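You operate a simulated robot arm through the tools that you are given. There is no shell and no other tool.

You run a simulated robot arm. Do the job below in one go: nothing can be reset, and whatever is moved stays where it is left.

Task
Put things in order on the top of the island bench. At the end: the clear sample bottle (marked "No 20") from the top of the island bench stands where the green tubing reel stood; the green tubing reel from the top of the island bench stands on top of the white wipe box; the clear plastic cup from the top of the island bench stands where the clear sample bottle stood; the beaker from the top of the island bench stands where the clear plastic cup stood; the silver filter basket from the top of the island bench stands where the beaker stood; whatever was shut is shut again. Leave all else as you found it, and nothing knocked over.

It is judged by the outcome, as a careful person would: the job done as asked, and still so three seconds after it is handed in. It fails if anything else is knocked over, pushed out of place, dropped, spilled or broken.

Robot
A 7-joint arm with a two-finger parallel gripper, fixed in place. Base frame: the origin is at the foot of the arm, x ahead of it, y to its left, z up; the work surface is at about z = 0. Units: m, rad, N and s.
With the tool pointing down near the work surface it reaches from about 0.22 to 0.58 m from the base axis. Its first joint turns from -1.152 to 1.152 rad. Payload 2.5 kg.
The TCP is the grasp point between the finger pads, 0.023 m short of the fingertips. In the tool frame z runs along the fingers and y along their closing line. Largest opening 0.094 m; finger width 0.038, thickness 0.01; the body of the gripper, 0.054 by 0.096 m, starts 0.039 m behind the TCP.
Orientation is that of the tool frame in the base frame, as a unit quaternion [x, y, z, w]. With the fingers straight down and closing along the base's y, the tool's x points along the base's -x, its y along +y and its z along -z.

Tools
- The arm moves only by the tool arm_command. Its argument "plan" is a list of rows, each an object (a shift or turn left out is 0, a gripper value left out holds the last) with "xyz": the shift along the base's x, y, z in mm, a list of three; "turn": the turn, a rotation vector about the base's x, y, z in rad, a list of three. In form: [{"xyz": [dx, dy, dz], "turn": [rx, ry, rz]}, ...]. A call has 1 to 20 rows; each row is the pose to reach, as a shift and turn from the pose commanded when the call began. "hand" is the closure, from 0 (fully open) to 1 (shut), set as the call begins (left out, the last holds). A row lasts 0.2 s, in which the tool goes at most 0.05 m and 0.15 rad; a call with a longer step from one row to the next is refused whole, and so is a gripper value outside its range. A pose out of reach is approached as far as the arm can. The call stops where the force on the tool passes 40 N (or 10 N more than at its start, if that is more) or the arm is blocked; 0.2 s more then pass. Each finger travels about 0.108 m/s and halts on what it meets, pressing with about 36 N; the grip force reading is that of the motor and also rises with nothing between the fingers. The clock runs only during rows and for 0.2 s after the last one: add rows that repeat a pose to give the fingers time. The reply holds the time, the measured pose of the TCP, the force on the tool along the base axes, the opening and the grip force, in the units named above and with some noise, with the torque about the TCP (base axes, N m) and any sound that the robot's microphone picked up.
- Cameras (640 x 400 px; columns grow to the right, rows downward): "scene" is fixed at [0.1267, -0.4208, 0.5299]; the picture's right is [0.72, -0.70, 0.00], its down [-0.49, -0.51, -0.71] and it looks along [0.49, 0.51, -0.71] (base axes); focal length 251 px, centre (320, 200). "wrist" rides on the gripper at [0.086, 0.016, -0.074] in the tool frame; the picture's right is [-0.18, 0.98, 0.00], its down [-0.58, -0.11, -0.81] and it looks along [-0.79, -0.15, 0.59] (tool axes); focal length 243 px, centre (320, 200). There is no depth. A picture from a camera that has moved, and an enlarged one, comes with that camera's place and axes in the base frame and with its lens.
- snapshot(camera): a new picture of that camera. It takes no simulated time.
- close_up(camera, box): a new picture of the part [left, top, right, bottom] of that camera's present view, enlarged. It takes no simulated time.
- hand_in(): hands the job in; it is judged then, once.

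Places have to be worked out from the pictures, the camera data and where the tool is seen. Open the gripper and draw the arm clear of the work before you hand the job in, unless the task says otherwise.

The tools are called after "Call:" as a command line: name --argument value ..., lists and objects as JSON in quotes. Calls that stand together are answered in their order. arm_command: Moves the arm, as the interface text tells. Its arguments: {"type":"object","properties":{"plan":{"type":"array","items":{"type":"object","properties":{"xyz":{"type":"array","items":{"type":"number"}},"turn":{"type":"array","items":{"type":"number"}}}}},"hand":{"type":"number"}},"required":["plan"]} The other tools are called the same way: snapshot (camera) takes a picture; close_up (camera, box) takes an enlarged picture of a part of a camera's view; hand_in () hands the job in.

At the start:

```text
clock: 0.0
eef_pos: [0.3804, -0.1659, 0.3311]
tcp_rot: [0.0, 1.0, 0.001, 0.0]
contact_force: [-0.2, 0.2, -0.6]
moment: [-0.01, -0.02, -0.02]
opening: 0.0939
grip_force: 0.1
```

scene: 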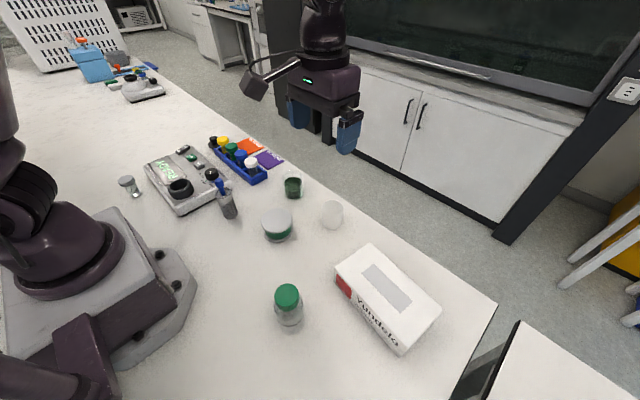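
wrist: 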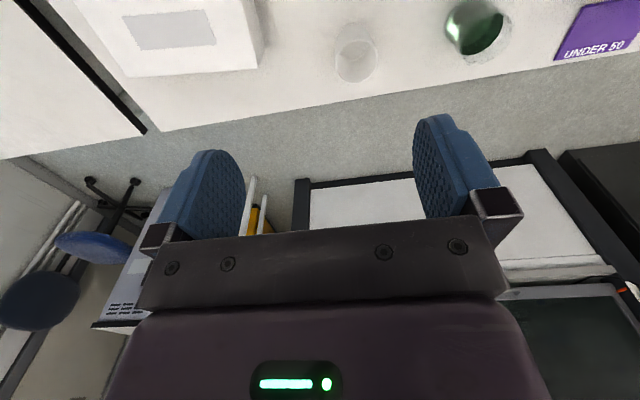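

I start by enlarging the scene view to identify the objects before moving anything.

Call:
close_up --camera "scene" --box '[220, 150, 460, 350]'

Call:
close_up --camera "scene" --box '[90, 120, 330, 270]'

Call:
snapshot --camera "wrist"

```text
2.00 times, centred on (340, 250) of scene
camera zoom: at [0.1267, -0.4208, 0.5299], right [0.72, -0.7, 0.0], down [-0.49, -0.51, -0.71], along [0.49, 0.51, -0.71], focal length 502 px, centre (280, 100)
```

zoom: 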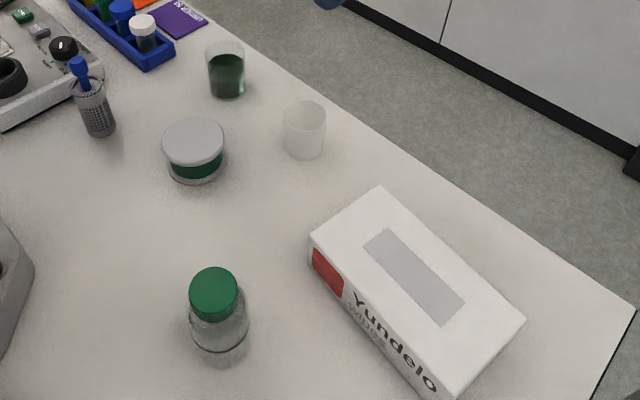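

```text
2.67 times, centred on (210, 195) of scene
camera zoom: at [0.1267, -0.4208, 0.5299], right [0.72, -0.7, 0.0], down [-0.49, -0.51, -0.71], along [0.49, 0.51, -0.71], focal length 669 px, centre (613, 213)
```

zoom: 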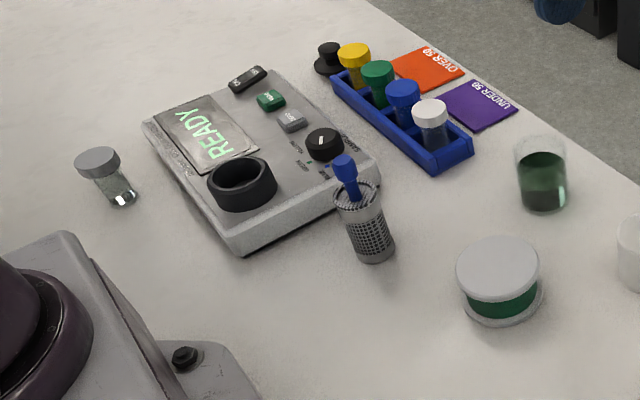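

```text
taken
camera wrist: at [0.2941, -0.1498, 0.4068], right [0.18, 0.98, 0.0], down [0.58, -0.11, 0.81], along [0.79, -0.15, -0.59], focal length 243 px, centre (320, 200)
```

wrist: 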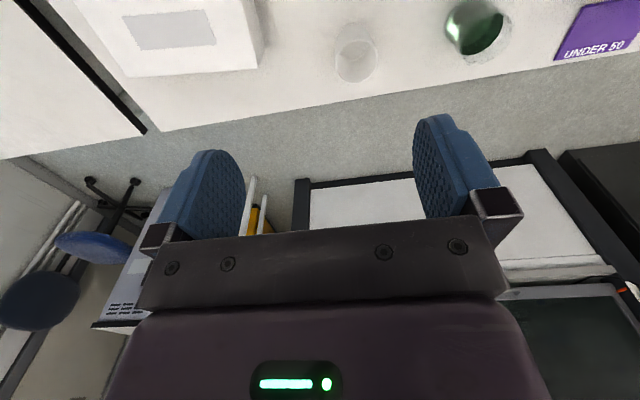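

The layout is a reel near (0.33,-0.05), green-capped bottle near (0.21,-0.25), cup near (0.45,-0.13), beaker with dark liquid near (0.45,0.03), and mesh basket near (0.27,0.09). I zoom in further for labels and details.

Call:
close_up --camera "scene" --box '[200, 165, 260, 225]'

Call:
close_up --camera "scene" --box '[255, 270, 325, 340]'

Call:
close_up --camera "scene" --box '[255, 165, 355, 250]'

Call:
close_up --camera "scene" --box '[320, 235, 450, 355]'

Call:
close_up --camera "scene" --box '[105, 165, 155, 205]'

```text
6.67 times, centred on (230, 195) of scene
camera zoom: at [0.1267, -0.4208, 0.5299], right [0.72, -0.7, 0.0], down [-0.49, -0.51, -0.71], along [0.49, 0.51, -0.71], focal length 1672 px, centre (920, 233)
```

zoom: 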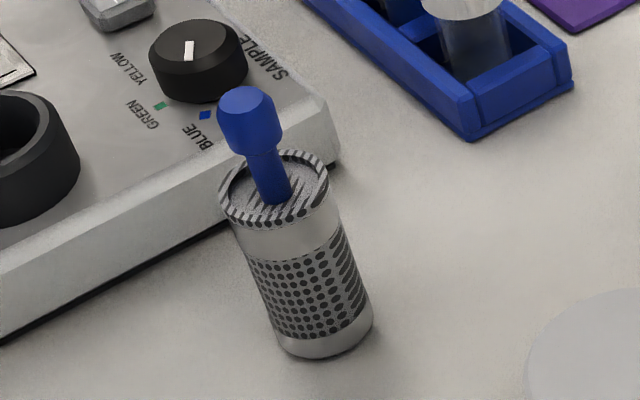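

```text
5.71 times, centred on (290, 305) of scene
camera zoom: at [0.1267, -0.4208, 0.5299], right [0.72, -0.7, 0.0], down [-0.49, -0.51, -0.71], along [0.49, 0.51, -0.71], focal length 1433 px, centre (491, -400)
```

zoom: 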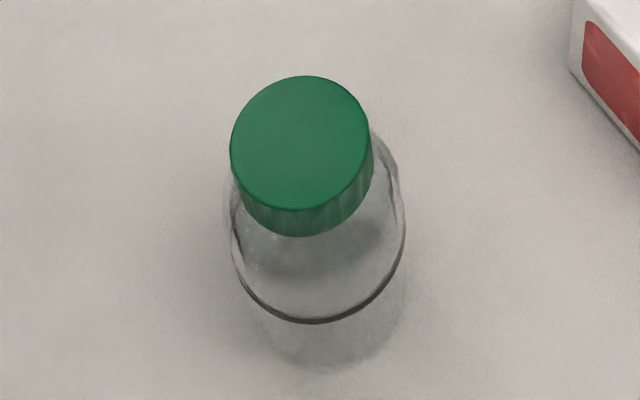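

```text
4.71 times, centred on (305, 208) of scene
camera zoom: at [0.1267, -0.4208, 0.5299], right [0.72, -0.7, 0.0], down [-0.49, -0.51, -0.71], along [0.49, 0.51, -0.71], focal length 1180 px, centre (391, 165)
```

zoom: 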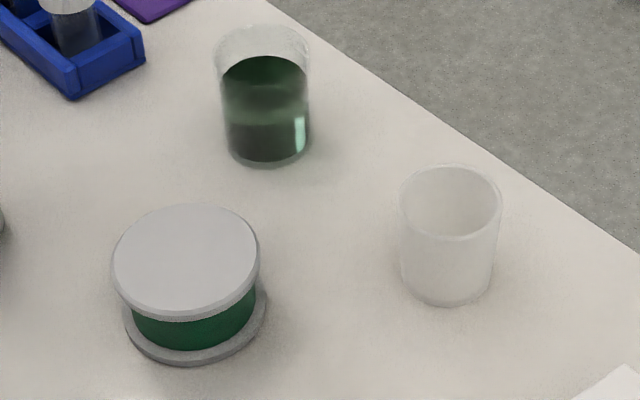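

```text
3.33 times, centred on (385, 295) of scene
camera zoom: at [0.1267, -0.4208, 0.5299], right [0.72, -0.7, 0.0], down [-0.49, -0.51, -0.71], along [0.49, 0.51, -0.71], focal length 836 px, centre (103, -117)
```

zoom: 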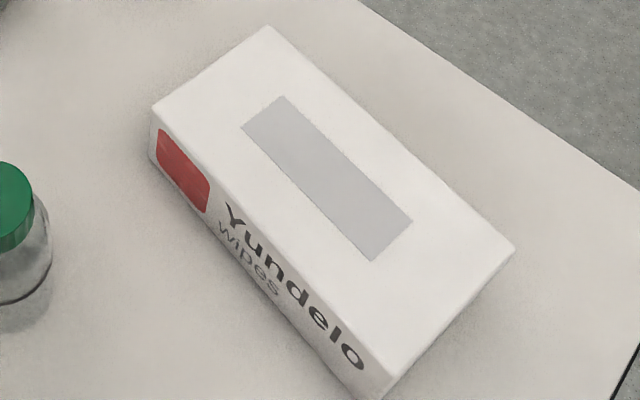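

```text
10.00 times, centred on (130, 185) of scene
camera zoom: at [0.1267, -0.4208, 0.5299], right [0.72, -0.7, 0.0], down [-0.49, -0.51, -0.71], along [0.49, 0.51, -0.71], focal length 2508 px, centre (2220, 350)
```

zoom: 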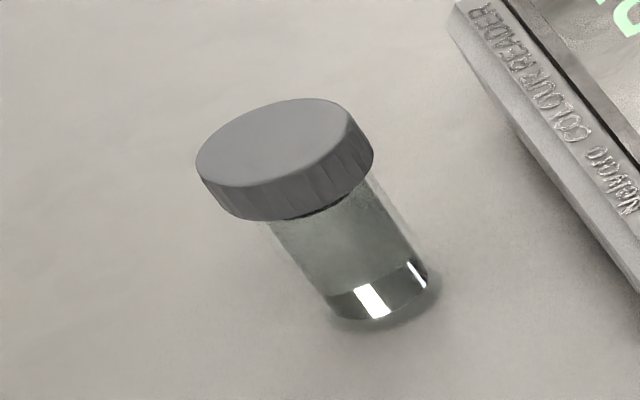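

The grey-capped vial sits outside the arm's reach, so the green-capped bottle is most likely "No 20", but I want to read its mark. I move the tool to a low, safe spot beside it with the wrist camera facing -y to look at the bottle.

Call:
arm_command --plan '[{"xyz": [-14, 1, -16], "turn": [0, 0, -0.131]}, {"xyz": [-28, 3, -32], "turn": [0, 0, -0.262]}, {"xyz": [-42, 4, -48], "turn": [0, 0, -0.393]}, {"xyz": [-56, 5, -64], "turn": [0, 0, -0.524]}, {"xyz": [-70, 7, -80], "turn": [0, 0, -0.654]}, {"xyz": [-84, 8, -96], "turn": [0, 0, -0.785]}, {"xyz": [-98, 9, -112], "turn": [0, 0, -0.916]}, {"xyz": [-112, 11, -128], "turn": [0, 0, -1.047]}, {"xyz": [-126, 12, -144], "turn": [0, 0, -1.178]}, {"xyz": [-140, 13, -160], "turn": [0, 0, -1.309]}, {"xyz": [-154, 15, -176], "turn": [0, 0, -1.44]}, {"xyz": [-169, 16, -195], "turn": [0, 0, -1.5708]}, {"xyz": [-169, 16, -195], "turn": [0, 0, -1.5708]}]' --hand 0

Call:
snapshot --camera "wrist"

Call:
snapshot --camera "scene"

```text
clock: 2.8
eef_pos: [0.2093, -0.1494, 0.1371]
tcp_rot: [0.708, 0.706, 0.0, 0.0]
contact_force: [0.3, 0.4, -0.2]
moment: [0.01, 0.01, 0.01]
opening: 0.0939
grip_force: 0.1
```

```text
taken
camera wrist: at [0.2269, -0.0637, 0.2115], right [0.98, -0.19, 0.0], down [-0.11, -0.58, 0.81], along [-0.15, -0.79, -0.59], focal length 243 px, centre (320, 200)
```

wrist: 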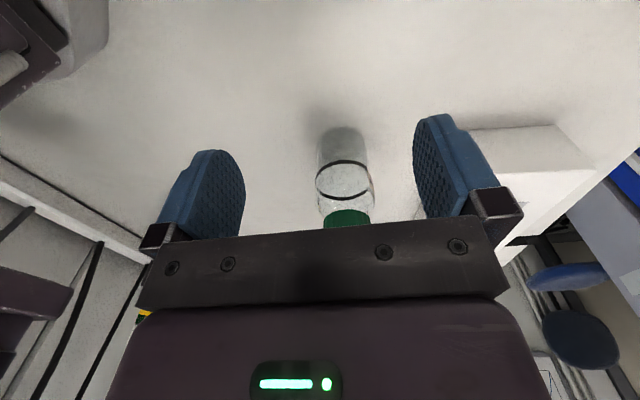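

```text
taken
```

scene: 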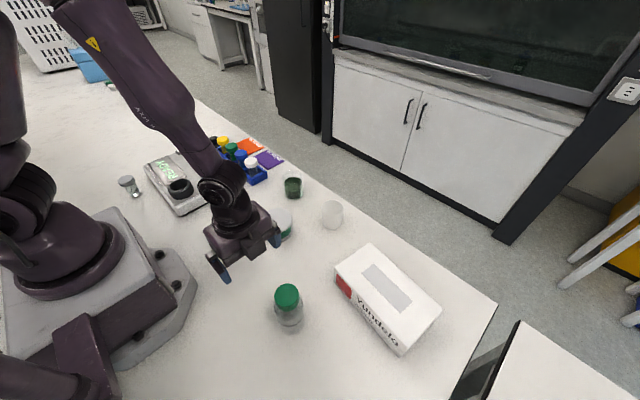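

The bottle is visible between the fingers, upside-down in the wrist image. I enlarge it to read the mark and find its base.

Call:
close_up --camera "wrist" --box '[295, 110, 395, 230]'

```text
3.33 times, centred on (345, 170) of wrist
camera zoom: at [0.2269, -0.0637, 0.2115], right [0.98, -0.19, 0.0], down [-0.11, -0.58, 0.81], along [-0.15, -0.79, -0.59], focal length 809 px, centre (237, 300)
```

zoom: 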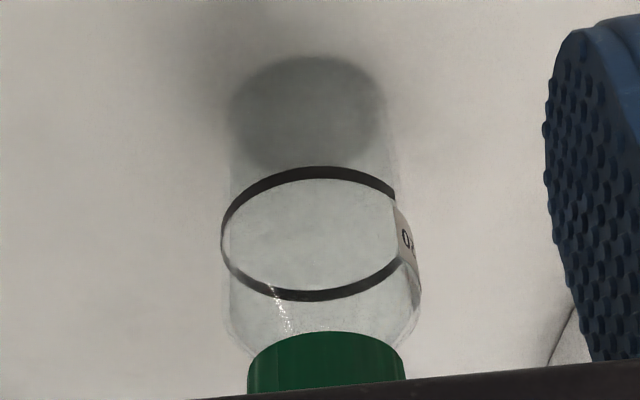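

The bottle carries a ring mark and a label on its +x side; its base is at about (0.215,-0.248), and it is about 0.12 m tall and 0.053 m wide. Next I move above the reel, estimated at (0.333,-0.046), 0.08 m in diameter and 0.044 m high, turning the tool back to check the alignment.

Call:
arm_command --plan '[{"xyz": [10, 9, 0], "turn": [0, 0, 0.131]}, {"xyz": [20, 17, 0], "turn": [0, 0, 0.262]}, {"xyz": [30, 26, 0], "turn": [0, 0, 0.393]}, {"xyz": [40, 35, 0], "turn": [0, 0, 0.524]}, {"xyz": [51, 43, -1], "turn": [0, 0, 0.654]}, {"xyz": [61, 52, -2], "turn": [0, 0, 0.785]}, {"xyz": [71, 61, -3], "turn": [0, 0, 0.916]}, {"xyz": [81, 69, -4], "turn": [0, 0, 1.047]}, {"xyz": [91, 78, -5], "turn": [0, 0, 1.178]}, {"xyz": [101, 87, -6], "turn": [0, 0, 1.309]}, {"xyz": [112, 96, -6], "turn": [0, 0, 1.44]}, {"xyz": [122, 104, -6], "turn": [0, 0, 1.5708]}, {"xyz": [122, 104, -6], "turn": [0, 0, 1.5708]}, {"xyz": [122, 104, -6], "turn": [0, 0, 1.5708]}]' --hand 0

Call:
snapshot --camera "wrist"

Call:
snapshot --camera "scene"

```text
clock: 5.8
eef_pos: [0.3334, -0.0455, 0.1312]
tcp_rot: [0.0, 1.0, -0.001, 0.0]
contact_force: [0.7, -0.5, -0.3]
moment: [-0.01, 0.02, 0.03]
opening: 0.0941
grip_force: 0.0
```

```text
taken
camera wrist: at [0.2465, -0.0297, 0.2058], right [0.18, 0.98, 0.0], down [0.58, -0.11, 0.81], along [0.79, -0.15, -0.59], focal length 243 px, centre (320, 200)
```

wrist: 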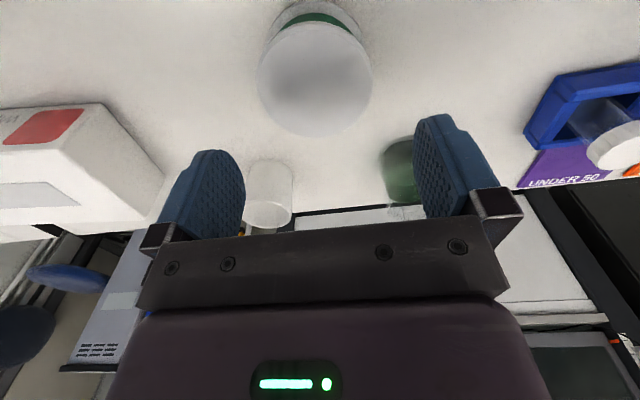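

```text
taken
```

scene: 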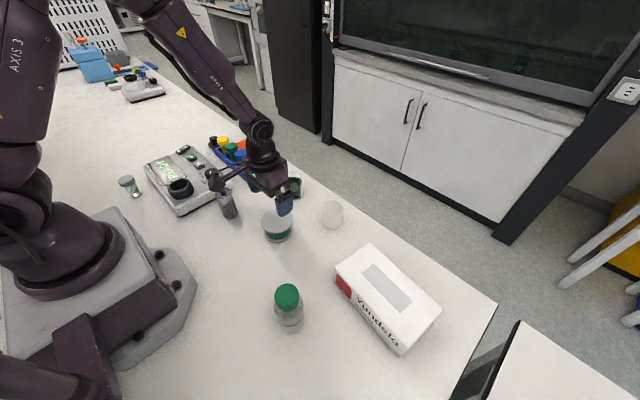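

The wrist view suggests the reel's centre is about 3 mm to -y and 4 mm to -x of the tool axis. I enlarge it to measure accurately before descending.

Call:
close_up --camera "wrist" --box '[235, 0, 395, 140]'

Call:
close_up --camera "scene" --box '[235, 165, 325, 255]'

```text
2.86 times, centred on (315, 70) of wrist
camera zoom: at [0.2465, -0.0297, 0.2058], right [0.18, 0.98, 0.0], down [0.58, -0.11, 0.81], along [0.79, -0.15, -0.59], focal length 693 px, centre (334, 571)
```

zoom: 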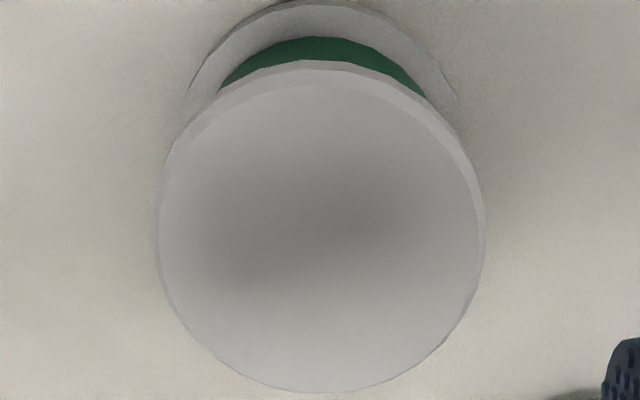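

```text
4.44 times, centred on (280, 210) of scene
camera zoom: at [0.1267, -0.4208, 0.5299], right [0.72, -0.7, 0.0], down [-0.49, -0.51, -0.71], along [0.49, 0.51, -0.71], focal length 1115 px, centre (498, 156)
```

zoom: 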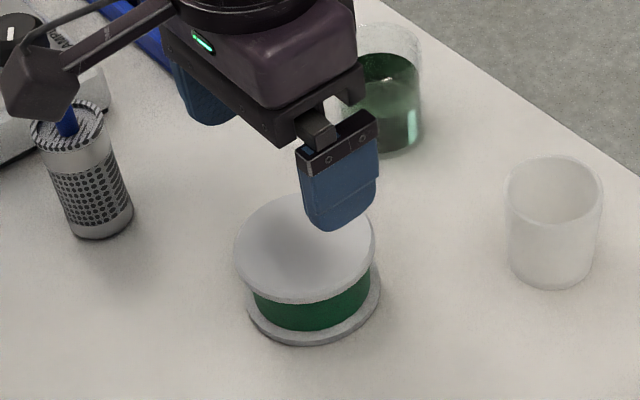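

Reel centre measured at about (0.332,-0.0485), 0.077 m wide, leaving about 8 mm per side. I correct y by -3 mm and lower to a TCP height of about 0.027 m.

Call:
arm_command --plan '[{"xyz": [-1, -3, 0]}, {"xyz": [-1, -3, -15]}, {"xyz": [-1, -3, -30]}, {"xyz": [-1, -3, -45]}, {"xyz": [-1, -3, -60]}, {"xyz": [-1, -3, -72]}, {"xyz": [-1, -3, -82]}, {"xyz": [-1, -3, -90]}, {"xyz": [-1, -3, -97]}, {"xyz": [-1, -3, -102]}, {"xyz": [-1, -3, -104]}, {"xyz": [-1, -3, -104]}]' --hand 0

Call:
snapshot --camera "wrist"

Call:
close_up --camera "scene" --box '[235, 165, 325, 255]'

```text
clock: 8.4
eef_pos: [0.332, -0.0495, 0.0262]
tcp_rot: [0.0, 1.0, 0.0, 0.0]
contact_force: [0.4, 0.1, 0.0]
moment: [0.0, 0.02, -0.03]
opening: 0.0941
grip_force: 0.1
```

```text
taken
camera wrist: at [0.2463, -0.0328, 0.1018], right [0.18, 0.98, 0.0], down [0.58, -0.11, 0.81], along [0.79, -0.15, -0.59], focal length 243 px, centre (320, 200)
```

wrist: 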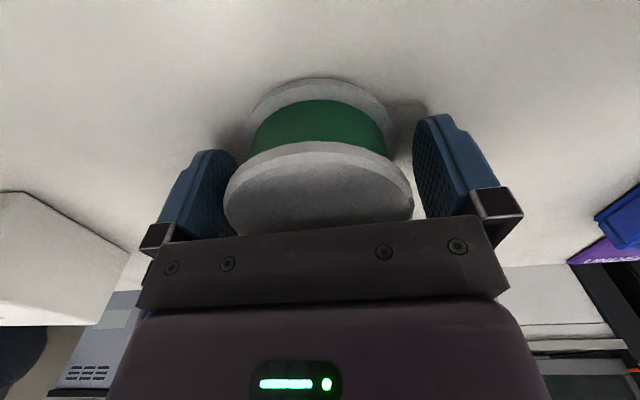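

```text
4.44 times, centred on (280, 210) of scene
camera zoom: at [0.1267, -0.4208, 0.5299], right [0.72, -0.7, 0.0], down [-0.49, -0.51, -0.71], along [0.49, 0.51, -0.71], focal length 1115 px, centre (498, 156)
```

zoom: 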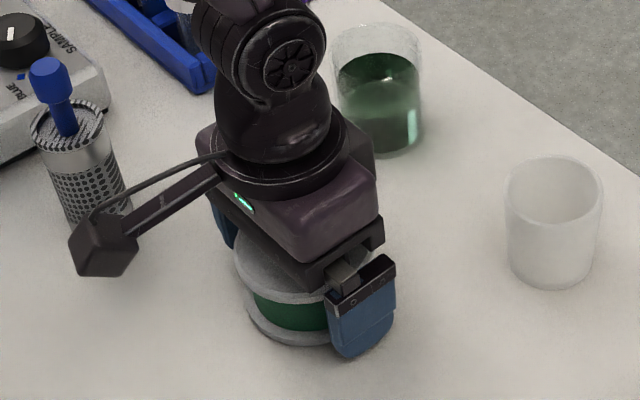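

The reel sits centred between the fingers with no contact force. I close the gripper on it.

Call:
arm_command --plan '[{"xyz": [0, 0, 0]}, {"xyz": [0, 0, 0]}, {"xyz": [0, 0, 0]}, {"xyz": [0, 0, 0]}]' --hand 1

Call:
close_up --camera "wrist" --box '[200, 60, 440, 250]'

```text
clock: 9.4
eef_pos: [0.333, -0.0494, 0.027]
tcp_rot: [0.0, 1.0, 0.0, 0.0]
contact_force: [-0.3, -0.5, 0.9]
moment: [0.01, -0.01, -0.02]
opening: 0.0788
grip_force: 35.5
```

```text
2.11 times, centred on (320, 155) of wrist
camera zoom: at [0.2464, -0.0328, 0.102], right [0.18, 0.98, 0.0], down [0.58, -0.11, 0.81], along [0.79, -0.15, -0.59], focal length 511 px, centre (320, 295)
```

zoom: 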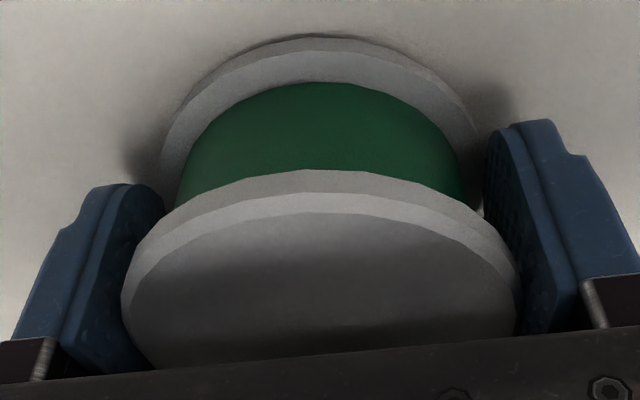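

The grip is firm at 0.079 m. I lift straight up to about 0.18 m and check the reel stays level in the hand.

Call:
arm_command --plan '[{"xyz": [0, 0, 5]}, {"xyz": [0, 0, 15]}, {"xyz": [0, 0, 30]}, {"xyz": [0, 0, 50]}, {"xyz": [0, 0, 70]}, {"xyz": [0, 0, 90]}, {"xyz": [0, 0, 110]}, {"xyz": [0, 0, 130]}, {"xyz": [0, 0, 150]}, {"xyz": [0, 0, 155]}, {"xyz": [0, 0, 155]}]'

Call:
snapshot --camera "scene"

Call:
close_up --camera "wrist" --box '[200, 60, 440, 250]'

```text
clock: 11.8
eef_pos: [0.3322, -0.0512, 0.1831]
tcp_rot: [0.0, 1.0, 0.0, 0.0]
contact_force: [0.4, -0.5, -1.1]
moment: [-0.01, 0.02, -0.01]
opening: 0.0791
grip_force: 36.1
```

```text
taken
```

scene: 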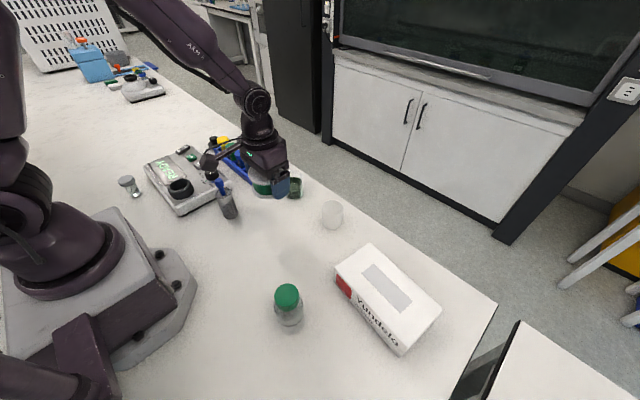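

```text
2.11 times, centred on (320, 155) of wrist
camera zoom: at [0.2461, -0.0341, 0.2576], right [0.18, 0.98, 0.0], down [0.58, -0.11, 0.81], along [0.79, -0.15, -0.59], focal length 511 px, centre (320, 295)
```

zoom: 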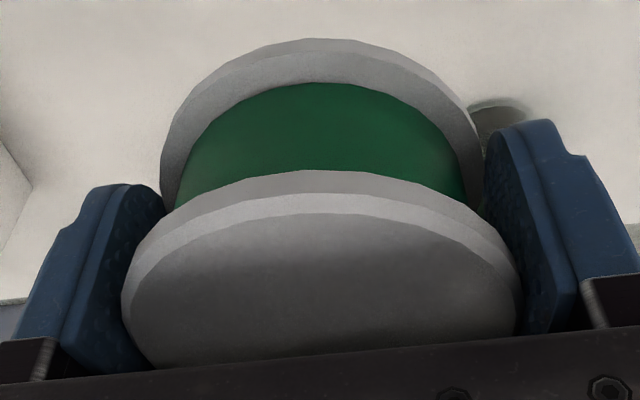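

The reel is lifted level and steady. I enlarge the wipe box fully to work out its top surface and corners before carrying the reel over.

Call:
close_up --camera "scene" --box '[325, 235, 455, 365]'

Call:
snapshot --camera "wrist"

```text
3.08 times, centred on (390, 300) of scene
camera zoom: at [0.1267, -0.4208, 0.5299], right [0.72, -0.7, 0.0], down [-0.49, -0.51, -0.71], along [0.49, 0.51, -0.71], focal length 772 px, centre (105, -108)
```

zoom: 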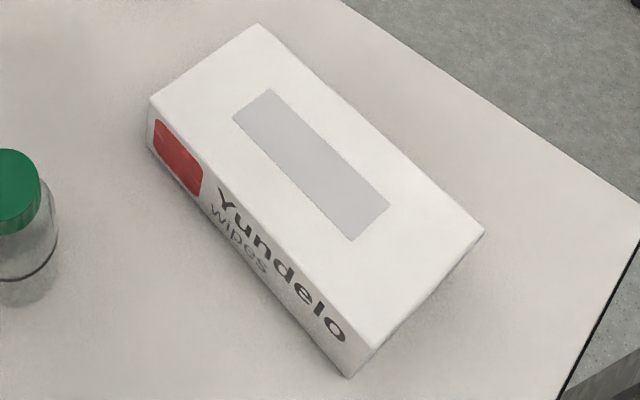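

```text
taken
camera wrist: at [0.2461, -0.0341, 0.2576], right [0.18, 0.98, 0.0], down [0.58, -0.11, 0.81], along [0.79, -0.15, -0.59], focal length 243 px, centre (320, 200)
```

wrist: 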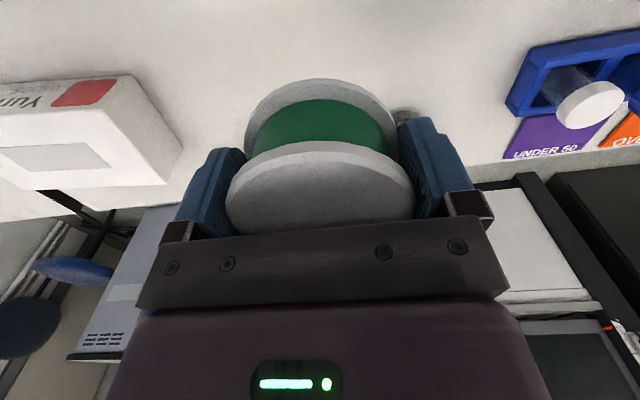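

The box top is about 0.10 x 0.187 m, centred near (0.375,-0.347), at a height of about 0.062 m. I carry the reel to hover above (0.376,-0.340) at z of about 0.15.

Call:
arm_command --plan '[{"xyz": [2, -10, 0]}, {"xyz": [5, -30, 0]}, {"xyz": [8, -50, 0]}, {"xyz": [11, -72, 0]}, {"xyz": [14, -94, 0]}, {"xyz": [17, -116, 0]}, {"xyz": [21, -138, 0]}, {"xyz": [24, -160, 0]}, {"xyz": [27, -182, 0]}, {"xyz": [31, -204, 0]}, {"xyz": [34, -226, 0]}, {"xyz": [37, -248, -5]}, {"xyz": [40, -268, -12]}, {"xyz": [43, -282, -20]}, {"xyz": [44, -291, -28]}, {"xyz": [44, -291, -31]}, {"xyz": [44, -291, -31]}]'

Call:
snapshot --camera "scene"

Call:
snapshot --camera "wrist"

```text
clock: 15.4
eef_pos: [0.3759, -0.3401, 0.1507]
tcp_rot: [0.0, 1.0, 0.001, 0.0]
contact_force: [0.0, 0.1, -1.9]
moment: [0.0, -0.03, -0.04]
opening: 0.0792
grip_force: 36.4
```

```text
taken
```

scene: 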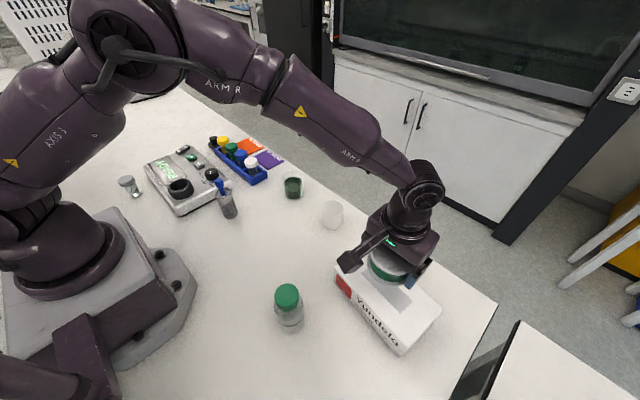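

```text
taken
camera wrist: at [0.2901, -0.3238, 0.2261], right [0.18, 0.98, 0.0], down [0.58, -0.11, 0.81], along [0.79, -0.15, -0.59], focal length 243 px, centre (320, 200)
```

wrist: 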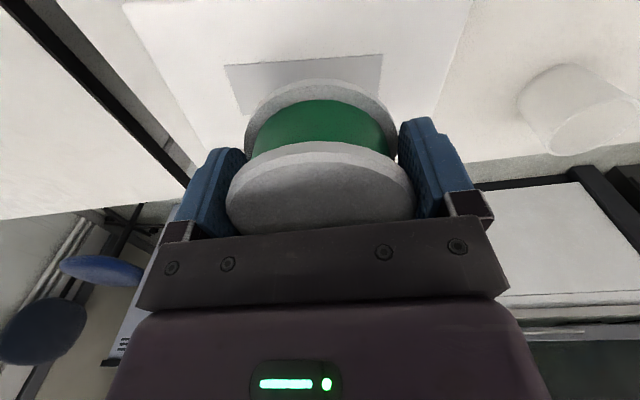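

The box corners from the wrist view agree with the scene estimate, and the reel is over the middle of the box. I lower it to just above the top and then check forces.

Call:
arm_command --plan '[{"xyz": [0, -2, -10]}, {"xyz": [0, -2, -20]}, {"xyz": [0, -2, -30]}, {"xyz": [0, -2, -40]}, {"xyz": [0, -2, -47]}, {"xyz": [0, -2, -52]}, {"xyz": [0, -2, -52]}]'

Call:
close_up --camera "scene" --box '[325, 235, 455, 365]'

Call:
snapshot --camera "wrist"

```text
clock: 17.0
eef_pos: [0.3754, -0.3421, 0.0993]
tcp_rot: [0.001, 1.0, 0.0, 0.0]
contact_force: [0.3, -1.1, 0.0]
moment: [-0.02, 0.02, 0.0]
opening: 0.0789
grip_force: 35.9
```

```text
3.08 times, centred on (390, 300) of scene
camera zoom: at [0.1267, -0.4208, 0.5299], right [0.72, -0.7, 0.0], down [-0.49, -0.51, -0.71], along [0.49, 0.51, -0.71], focal length 772 px, centre (105, -108)
```

zoom: 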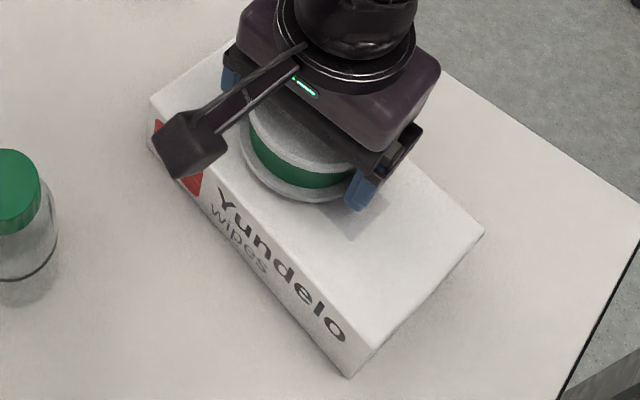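

```text
taken
camera wrist: at [0.2897, -0.3254, 0.1738], right [0.19, 0.98, 0.0], down [0.58, -0.11, 0.81], along [0.79, -0.15, -0.59], focal length 243 px, centre (320, 200)
```

wrist: 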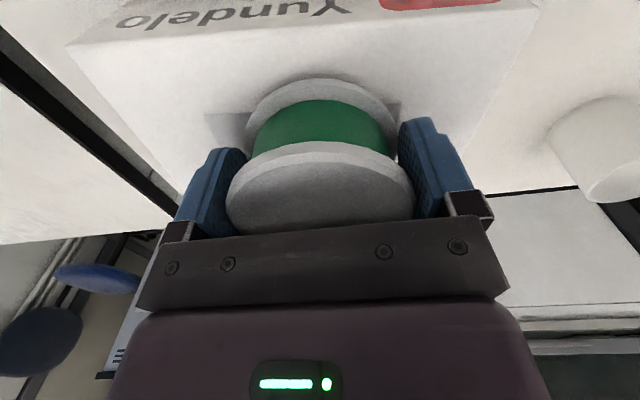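

The triangulated box top is about 0.063 m, so contact is expected at a TCP height near 0.0895 m. I go down in small steps watching the vertical force.

Call:
arm_command --plan '[{"xyz": [0, 0, -2]}, {"xyz": [0, 0, -4]}, {"xyz": [0, 0, -5]}, {"xyz": [0, 0, -5]}]'

Call:
arm_command --plan '[{"xyz": [0, 0, -1]}, {"xyz": [0, 0, -2]}, {"xyz": [0, 0, -2]}]'

```text
clock: 18.0
eef_pos: [0.3756, -0.3418, 0.0937]
tcp_rot: [0.001, 1.0, 0.0, 0.0]
contact_force: [-0.4, 0.0, -1.6]
moment: [0.01, 0.02, 0.03]
opening: 0.0789
grip_force: 35.7
```

```text
clock: 18.8
eef_pos: [0.3745, -0.341, 0.0916]
tcp_rot: [0.0, 1.0, 0.0, 0.0]
contact_force: [0.6, -0.3, -1.3]
moment: [-0.02, 0.02, 0.04]
opening: 0.0787
grip_force: 35.4
```

No contact yet (force still just the reel's weight), so I keep stepping down by 1-2 mm.

Call:
arm_command --plan '[{"xyz": [0, 0, -1]}, {"xyz": [0, 0, -1]}]'

Call:
arm_command --plan '[{"xyz": [0, 0, -1]}, {"xyz": [0, 0, -1]}]'

Call:
close_up --camera "wrist" --box '[200, 60, 440, 250]'

Call:
close_up --camera "scene" --box '[355, 245, 425, 315]'

```text
clock: 19.4
eef_pos: [0.376, -0.3422, 0.0922]
tcp_rot: [0.0, 1.0, 0.0, -0.001]
contact_force: [-1.9, 1.1, 7.7]
moment: [0.14, 0.09, 0.04]
opening: 0.0789
grip_force: 36.4
```

```text
clock: 20.0
eef_pos: [0.3771, -0.3423, 0.0915]
tcp_rot: [0.0, 1.0, -0.001, 0.0]
contact_force: [-6.5, 5.5, 24.3]
moment: [0.37, 0.35, 0.02]
opening: 0.0788
grip_force: 36.2
```

```text
2.11 times, centred on (320, 155) of wrist
camera zoom: at [0.2904, -0.3263, 0.1666], right [0.18, 0.98, 0.0], down [0.58, -0.11, 0.81], along [0.79, -0.15, -0.59], focal length 511 px, centre (320, 295)
```

zoom: 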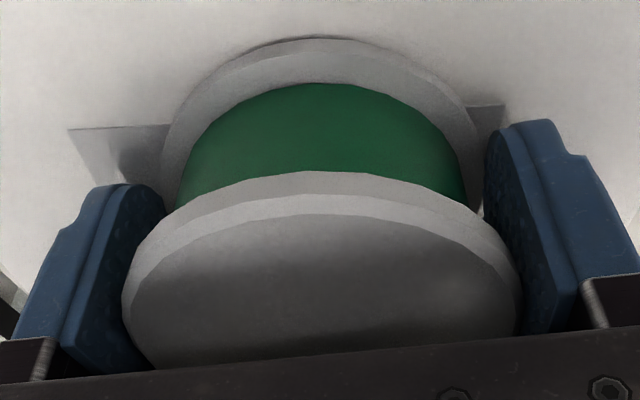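

```text
5.71 times, centred on (390, 280) of scene
camera zoom: at [0.1266, -0.4207, 0.53], right [0.72, -0.7, 0.0], down [-0.49, -0.51, -0.71], along [0.49, 0.51, -0.71], focal length 1433 px, centre (-80, -257)
```

zoom: 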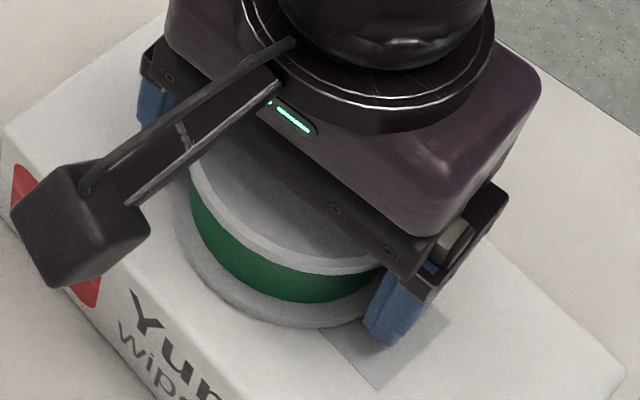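

The reel is firmly on the box top (about 24 N). I back off 1.5 mm to relieve the pressure before releasing.

Call:
arm_command --plan '[{"xyz": [0, 0, 0.8]}, {"xyz": [0, 0, 1.4]}, {"xyz": [0, 0, 1.4]}]'

```text
clock: 20.8
eef_pos: [0.376, -0.3422, 0.0926]
tcp_rot: [0.0, 1.0, -0.001, 0.001]
contact_force: [3.0, -1.4, 16.4]
moment: [0.2, 0.19, -0.02]
opening: 0.0791
grip_force: 36.4
```

About 16 N still remains, so I raise slightly more.

Call:
arm_command --plan '[{"xyz": [0, 0, 0.6]}, {"xyz": [0, 0, 0.6]}]'

```text
clock: 21.4
eef_pos: [0.3771, -0.3413, 0.0912]
tcp_rot: [0.0, 1.0, 0.0, 0.0]
contact_force: [4.7, -2.2, 10.6]
moment: [-0.1, -0.19, 0.02]
opening: 0.0791
grip_force: 35.8
```

Still about 10 N; one more small raise.

Call:
arm_command --plan '[{"xyz": [0, 0, 0.6]}, {"xyz": [0, 0, 0.6]}]'

```text
clock: 22.0
eef_pos: [0.3743, -0.3427, 0.0925]
tcp_rot: [0.0, 1.0, 0.001, 0.0]
contact_force: [2.2, -1.2, 4.1]
moment: [-0.12, -0.25, 0.02]
opening: 0.0784
grip_force: 36.0
```

The remaining force is small. I open the gripper, staying in place.

Call:
arm_command --plan '[{"xyz": [0, 0, 0]}, {"xyz": [0, 0, 0]}, {"xyz": [0, 0, 0]}]' --hand 0

Call:
close_up --camera "wrist" --box '[200, 60, 440, 250]'

```text
clock: 22.8
eef_pos: [0.3757, -0.343, 0.0921]
tcp_rot: [0.0, 1.0, 0.0, -0.001]
contact_force: [0.2, 0.4, -1.1]
moment: [0.02, 0.0, -0.01]
opening: 0.0939
grip_force: 0.1
```

```text
2.11 times, centred on (320, 155) of wrist
camera zoom: at [0.2897, -0.3261, 0.1675], right [0.18, 0.98, 0.0], down [0.58, -0.11, 0.81], along [0.79, -0.15, -0.59], focal length 511 px, centre (320, 295)
```

zoom: 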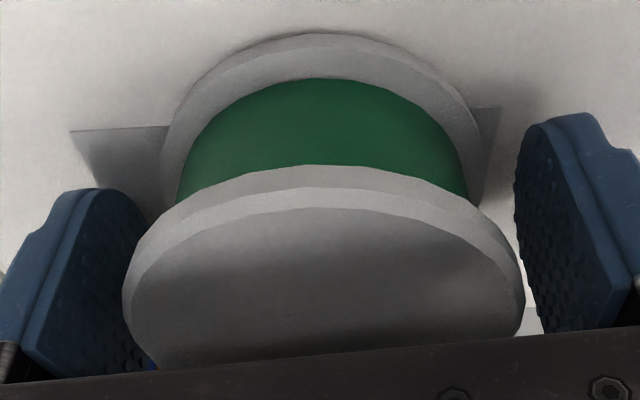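

The reel is released and standing. I raise straight up and check.

Call:
arm_command --plan '[{"xyz": [0, 0, 5]}, {"xyz": [0, 0, 15]}, {"xyz": [0, 0, 30]}, {"xyz": [0, 0, 45]}, {"xyz": [0, 0, 65]}, {"xyz": [0, 0, 85]}, {"xyz": [0, 0, 105]}, {"xyz": [0, 0, 110]}, {"xyz": [0, 0, 110]}]'

Call:
snapshot --camera "scene"

Call:
snapshot --camera "wrist"

```text
clock: 24.8
eef_pos: [0.3758, -0.3408, 0.2019]
tcp_rot: [0.0, 1.0, 0.0, 0.0]
contact_force: [-0.1, 0.6, -0.5]
moment: [-0.01, 0.03, 0.05]
opening: 0.0941
grip_force: 0.1
```

```text
taken
```

scene: 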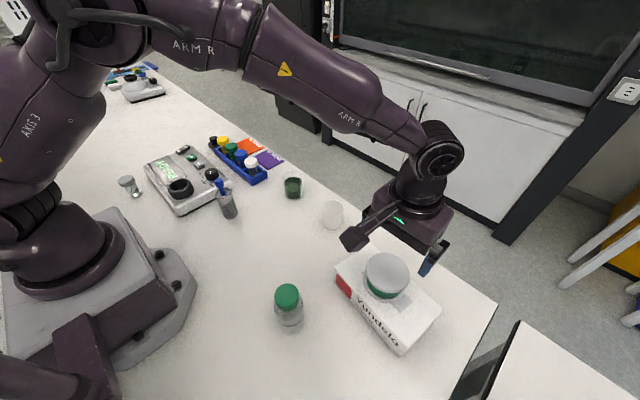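

```text
taken
camera wrist: at [0.2904, -0.3247, 0.2778], right [0.18, 0.98, 0.0], down [0.58, -0.11, 0.81], along [0.79, -0.15, -0.59], focal length 243 px, centre (320, 200)
```

wrist: 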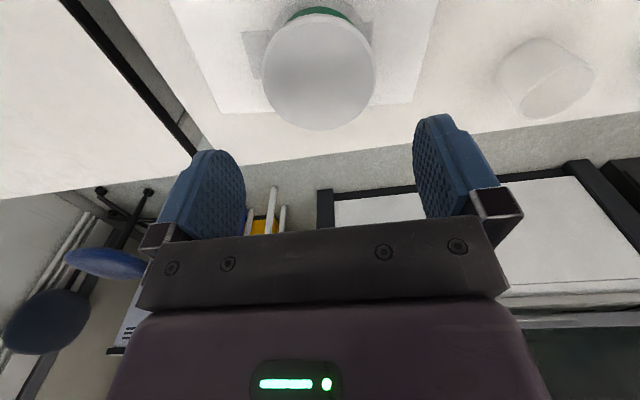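

The reel stands neatly on the box and the box has not moved. Next I go above the bottle, at about (0.215,-0.248), at a height of 0.21 m.

Call:
arm_command --plan '[{"xyz": [-10, 6, 5]}, {"xyz": [-30, 18, 8]}, {"xyz": [-50, 29, 8]}, {"xyz": [-70, 41, 8]}, {"xyz": [-90, 53, 8]}, {"xyz": [-110, 64, 8]}, {"xyz": [-130, 76, 8]}, {"xyz": [-148, 86, 8]}, {"xyz": [-158, 92, 8]}, {"xyz": [-161, 94, 8]}, {"xyz": [-161, 94, 8]}]'

Call:
snapshot --camera "scene"

Call:
snapshot --camera "wrist"

```text
clock: 27.2
eef_pos: [0.2141, -0.2485, 0.2103]
tcp_rot: [-0.001, 1.0, 0.0, 0.0]
contact_force: [1.2, 0.0, -0.2]
moment: [0.03, -0.04, 0.0]
opening: 0.094
grip_force: 0.1
```

```text
taken
```

scene: 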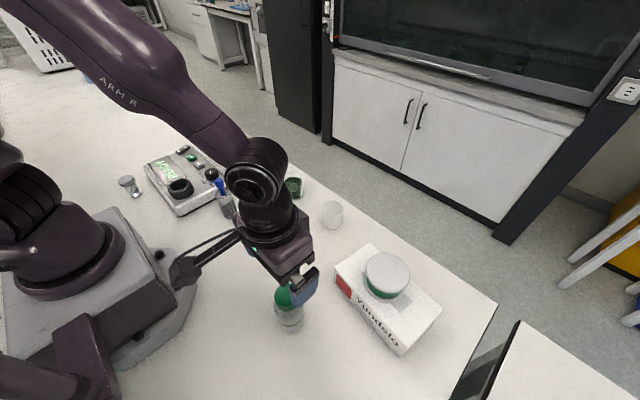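

```text
taken
camera wrist: at [0.1285, -0.2318, 0.2851], right [0.18, 0.98, 0.0], down [0.58, -0.11, 0.81], along [0.79, -0.15, -0.59], focal length 243 px, centre (320, 200)
```

wrist: 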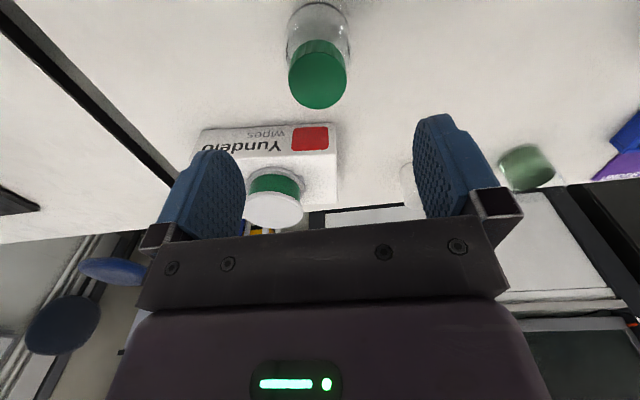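

The bottle's cap centre measures (0.214,-0.249), right under the tool axis. I descend with open fingers to a TCP height of about 0.086 m, so the pads reach the glass body below the cap while the palm stays clear of the cap top.

Call:
arm_command --plan '[{"xyz": [0, 0, -10]}, {"xyz": [0, 0, -25]}, {"xyz": [0, 0, -40]}, {"xyz": [0, 0, -55]}, {"xyz": [0, 0, -70]}, {"xyz": [0, 0, -85]}, {"xyz": [0, 0, -97]}, {"xyz": [0, 0, -107]}, {"xyz": [0, 0, -114]}, {"xyz": [0, 0, -119]}, {"xyz": [0, 0, -123]}, {"xyz": [0, 0, -123]}]' --hand 0

Call:
snapshot --camera "wrist"

Call:
close_up --camera "scene" --box '[245, 250, 335, 340]'

```text
clock: 29.8
eef_pos: [0.2142, -0.2484, 0.0871]
tcp_rot: [0.0, 1.0, 0.0, 0.001]
contact_force: [0.3, 1.1, 0.0]
moment: [0.04, 0.06, 0.02]
opening: 0.0943
grip_force: 0.2
```

```text
taken
camera wrist: at [0.1292, -0.2319, 0.1615], right [0.18, 0.98, 0.0], down [0.58, -0.11, 0.81], along [0.79, -0.15, -0.59], focal length 243 px, centre (320, 200)
```

wrist: 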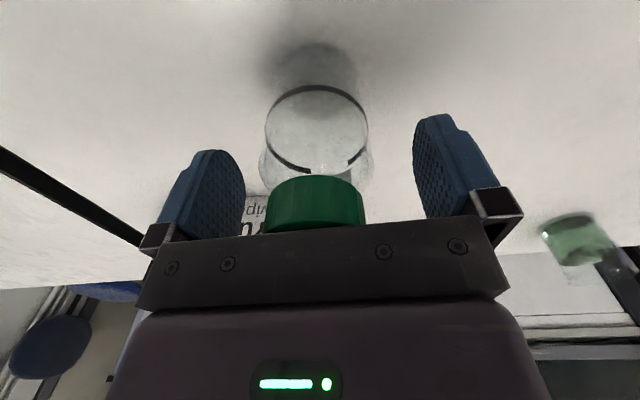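

```text
4.44 times, centred on (290, 295) of scene
camera zoom: at [0.1267, -0.4208, 0.5299], right [0.72, -0.7, 0.0], down [-0.49, -0.51, -0.71], along [0.49, 0.51, -0.71], focal length 1115 px, centre (453, -222)
```

zoom: 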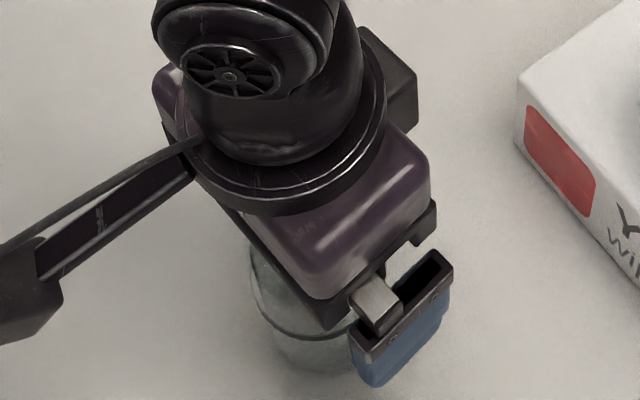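

The bottle is between the fingers, perhaps 2-3 mm off toward -y. I enlarge to measure before closing.

Call:
close_up --camera "wrist" --box '[230, 30, 420, 240]'

```text
1.90 times, centred on (325, 135) of wrist
camera zoom: at [0.1292, -0.2319, 0.1615], right [0.18, 0.98, 0.0], down [0.58, -0.11, 0.81], along [0.79, -0.15, -0.59], focal length 462 px, centre (310, 324)
```

zoom: 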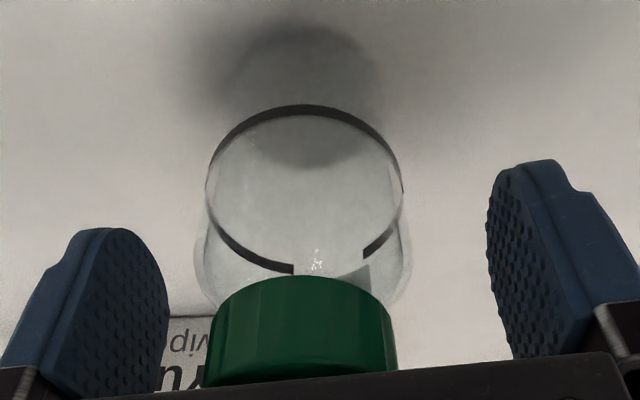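

The bottle is about 2 mm toward -y of the tool axis. I shift by -2 mm and then close in a separate call.

Call:
arm_command --plan '[{"xyz": [0, -2, 0]}, {"xyz": [0, -2, 0]}]' --hand 0

Call:
arm_command --plan '[{"xyz": [0, 0, 0]}, {"xyz": [0, 0, 0]}, {"xyz": [0, 0, 0]}, {"xyz": [0, 0, 0]}]' --hand 1

Call:
close_up --camera "wrist" --box '[230, 30, 420, 240]'

```text
clock: 30.4
eef_pos: [0.2152, -0.2491, 0.0871]
tcp_rot: [0.001, 1.0, 0.0, 0.0]
contact_force: [-0.5, 0.1, -0.3]
moment: [-0.01, 0.0, 0.03]
opening: 0.0938
grip_force: 0.1
```

```text
clock: 31.4
eef_pos: [0.2149, -0.2503, 0.0866]
tcp_rot: [0.0, 1.0, 0.001, 0.0]
contact_force: [0.1, -0.2, 0.7]
moment: [-0.04, -0.04, 0.01]
opening: 0.055
grip_force: 35.6
```

```text
1.90 times, centred on (325, 135) of wrist
camera zoom: at [0.1289, -0.2337, 0.1623], right [0.18, 0.98, 0.0], down [0.58, -0.11, 0.81], along [0.79, -0.15, -0.59], focal length 462 px, centre (310, 324)
```

zoom: 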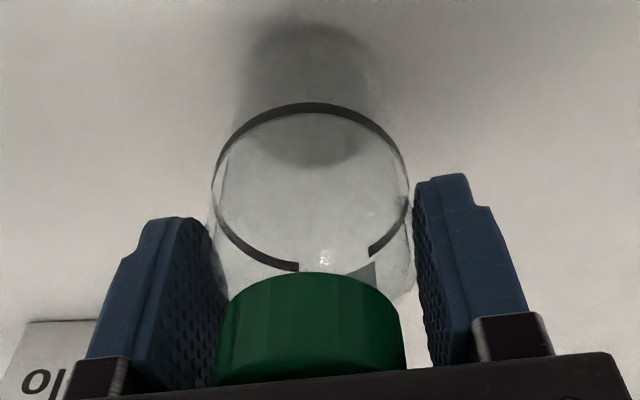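

Gripped on the glass body at 0.055 m. I lift the bottle straight up by 80 mm.

Call:
arm_command --plan '[{"xyz": [0, 0, 3]}, {"xyz": [0, 0, 10]}, {"xyz": [0, 0, 22]}, {"xyz": [0, 0, 37]}, {"xyz": [0, 0, 52]}, {"xyz": [0, 0, 67]}, {"xyz": [0, 0, 80]}, {"xyz": [0, 0, 80]}]'

Call:
snapshot --camera "scene"

Call:
close_up --camera "wrist" --box '[230, 30, 420, 240]'

```text
clock: 33.2
eef_pos: [0.2151, -0.2495, 0.1671]
tcp_rot: [0.001, 1.0, 0.0, 0.0]
contact_force: [0.2, 0.2, -2.0]
moment: [-0.03, 0.03, -0.03]
opening: 0.0552
grip_force: 36.1
```

```text
taken
```

scene: 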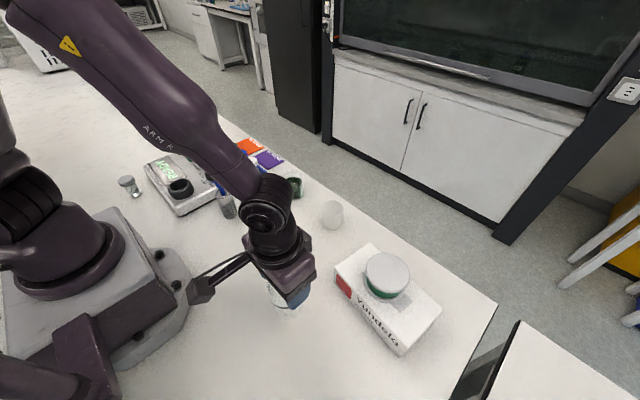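

```text
1.90 times, centred on (325, 135) of wrist
camera zoom: at [0.1294, -0.2342, 0.2434], right [0.18, 0.98, 0.0], down [0.58, -0.11, 0.81], along [0.79, -0.15, -0.59], focal length 462 px, centre (310, 324)
```

zoom: 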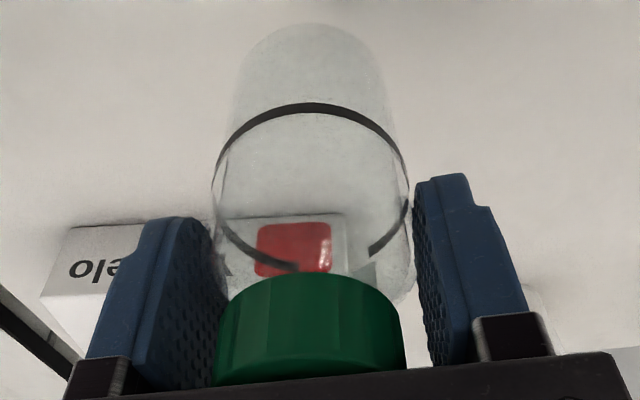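

The bottle is held upright. I carry it to above the reel's old place at (0.332,-0.049).

Call:
arm_command --plan '[{"xyz": [5, 8, 0]}, {"xyz": [14, 23, 0]}, {"xyz": [24, 41, 0]}, {"xyz": [35, 60, 0]}, {"xyz": [46, 79, 0]}, {"xyz": [57, 98, 0]}, {"xyz": [68, 117, 0]}, {"xyz": [79, 136, 0]}, {"xyz": [90, 155, 0]}, {"xyz": [101, 174, 0]}, {"xyz": [110, 190, 0]}, {"xyz": [115, 198, 0]}, {"xyz": [117, 201, 0]}, {"xyz": [117, 201, 0]}]'

Call:
snapshot --camera "scene"

Call:
snapshot --camera "wrist"

```text
clock: 36.2
eef_pos: [0.3326, -0.0491, 0.1681]
tcp_rot: [0.0, 1.0, 0.001, 0.0]
contact_force: [-0.3, 0.3, -1.1]
moment: [0.02, -0.04, 0.02]
opening: 0.0548
grip_force: 35.8
```

```text
taken
```

scene: 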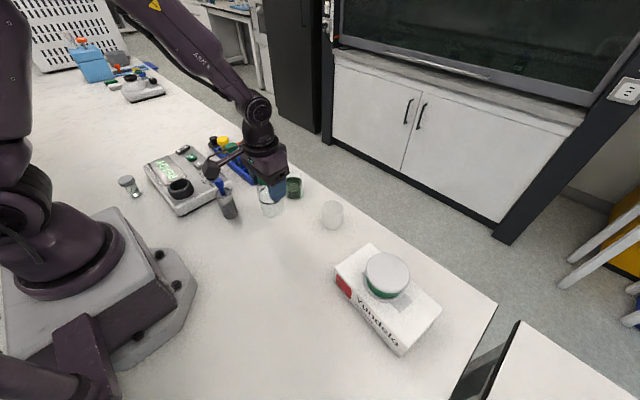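

```text
taken
camera wrist: at [0.2461, -0.033, 0.2432], right [0.18, 0.98, 0.0], down [0.58, -0.11, 0.81], along [0.79, -0.15, -0.59], focal length 243 px, centre (320, 200)
```

wrist: 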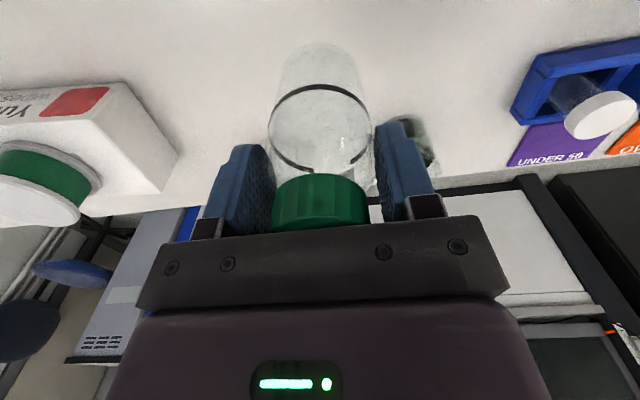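

I lower it to 2 mm above its standing height.

Call:
arm_command --plan '[{"xyz": [0, 0, -10]}, {"xyz": [0, 0, -25]}, {"xyz": [0, 0, -40]}, {"xyz": [0, 0, -54]}, {"xyz": [0, 0, -65]}, {"xyz": [0, 0, -72]}, {"xyz": [0, 0, -76]}, {"xyz": [0, 0, -78]}, {"xyz": [0, 0, -78]}]'

Call:
arm_command --plan '[{"xyz": [0, 0, -1]}, {"xyz": [0, 0, -1]}]'

```text
clock: 38.2
eef_pos: [0.3322, -0.0505, 0.0884]
tcp_rot: [0.001, 1.0, 0.0, 0.0]
contact_force: [-0.5, -0.8, -1.1]
moment: [-0.02, 0.0, -0.02]
opening: 0.0549
grip_force: 35.7
```

```text
clock: 38.8
eef_pos: [0.3327, -0.05, 0.0892]
tcp_rot: [0.0, 1.0, 0.0, 0.0]
contact_force: [-0.5, 0.3, -0.7]
moment: [0.01, -0.02, 0.04]
opening: 0.0548
grip_force: 36.3
```

No contact yet; down 1 mm more.

Call:
arm_command --plan '[{"xyz": [0, 0, -1]}, {"xyz": [0, 0, -1]}]'

```text
clock: 39.4
eef_pos: [0.3317, -0.05, 0.0868]
tcp_rot: [0.001, 1.0, 0.0, 0.001]
contact_force: [0.0, -0.1, 0.8]
moment: [0.01, 0.01, 0.02]
opening: 0.055
grip_force: 35.9
```

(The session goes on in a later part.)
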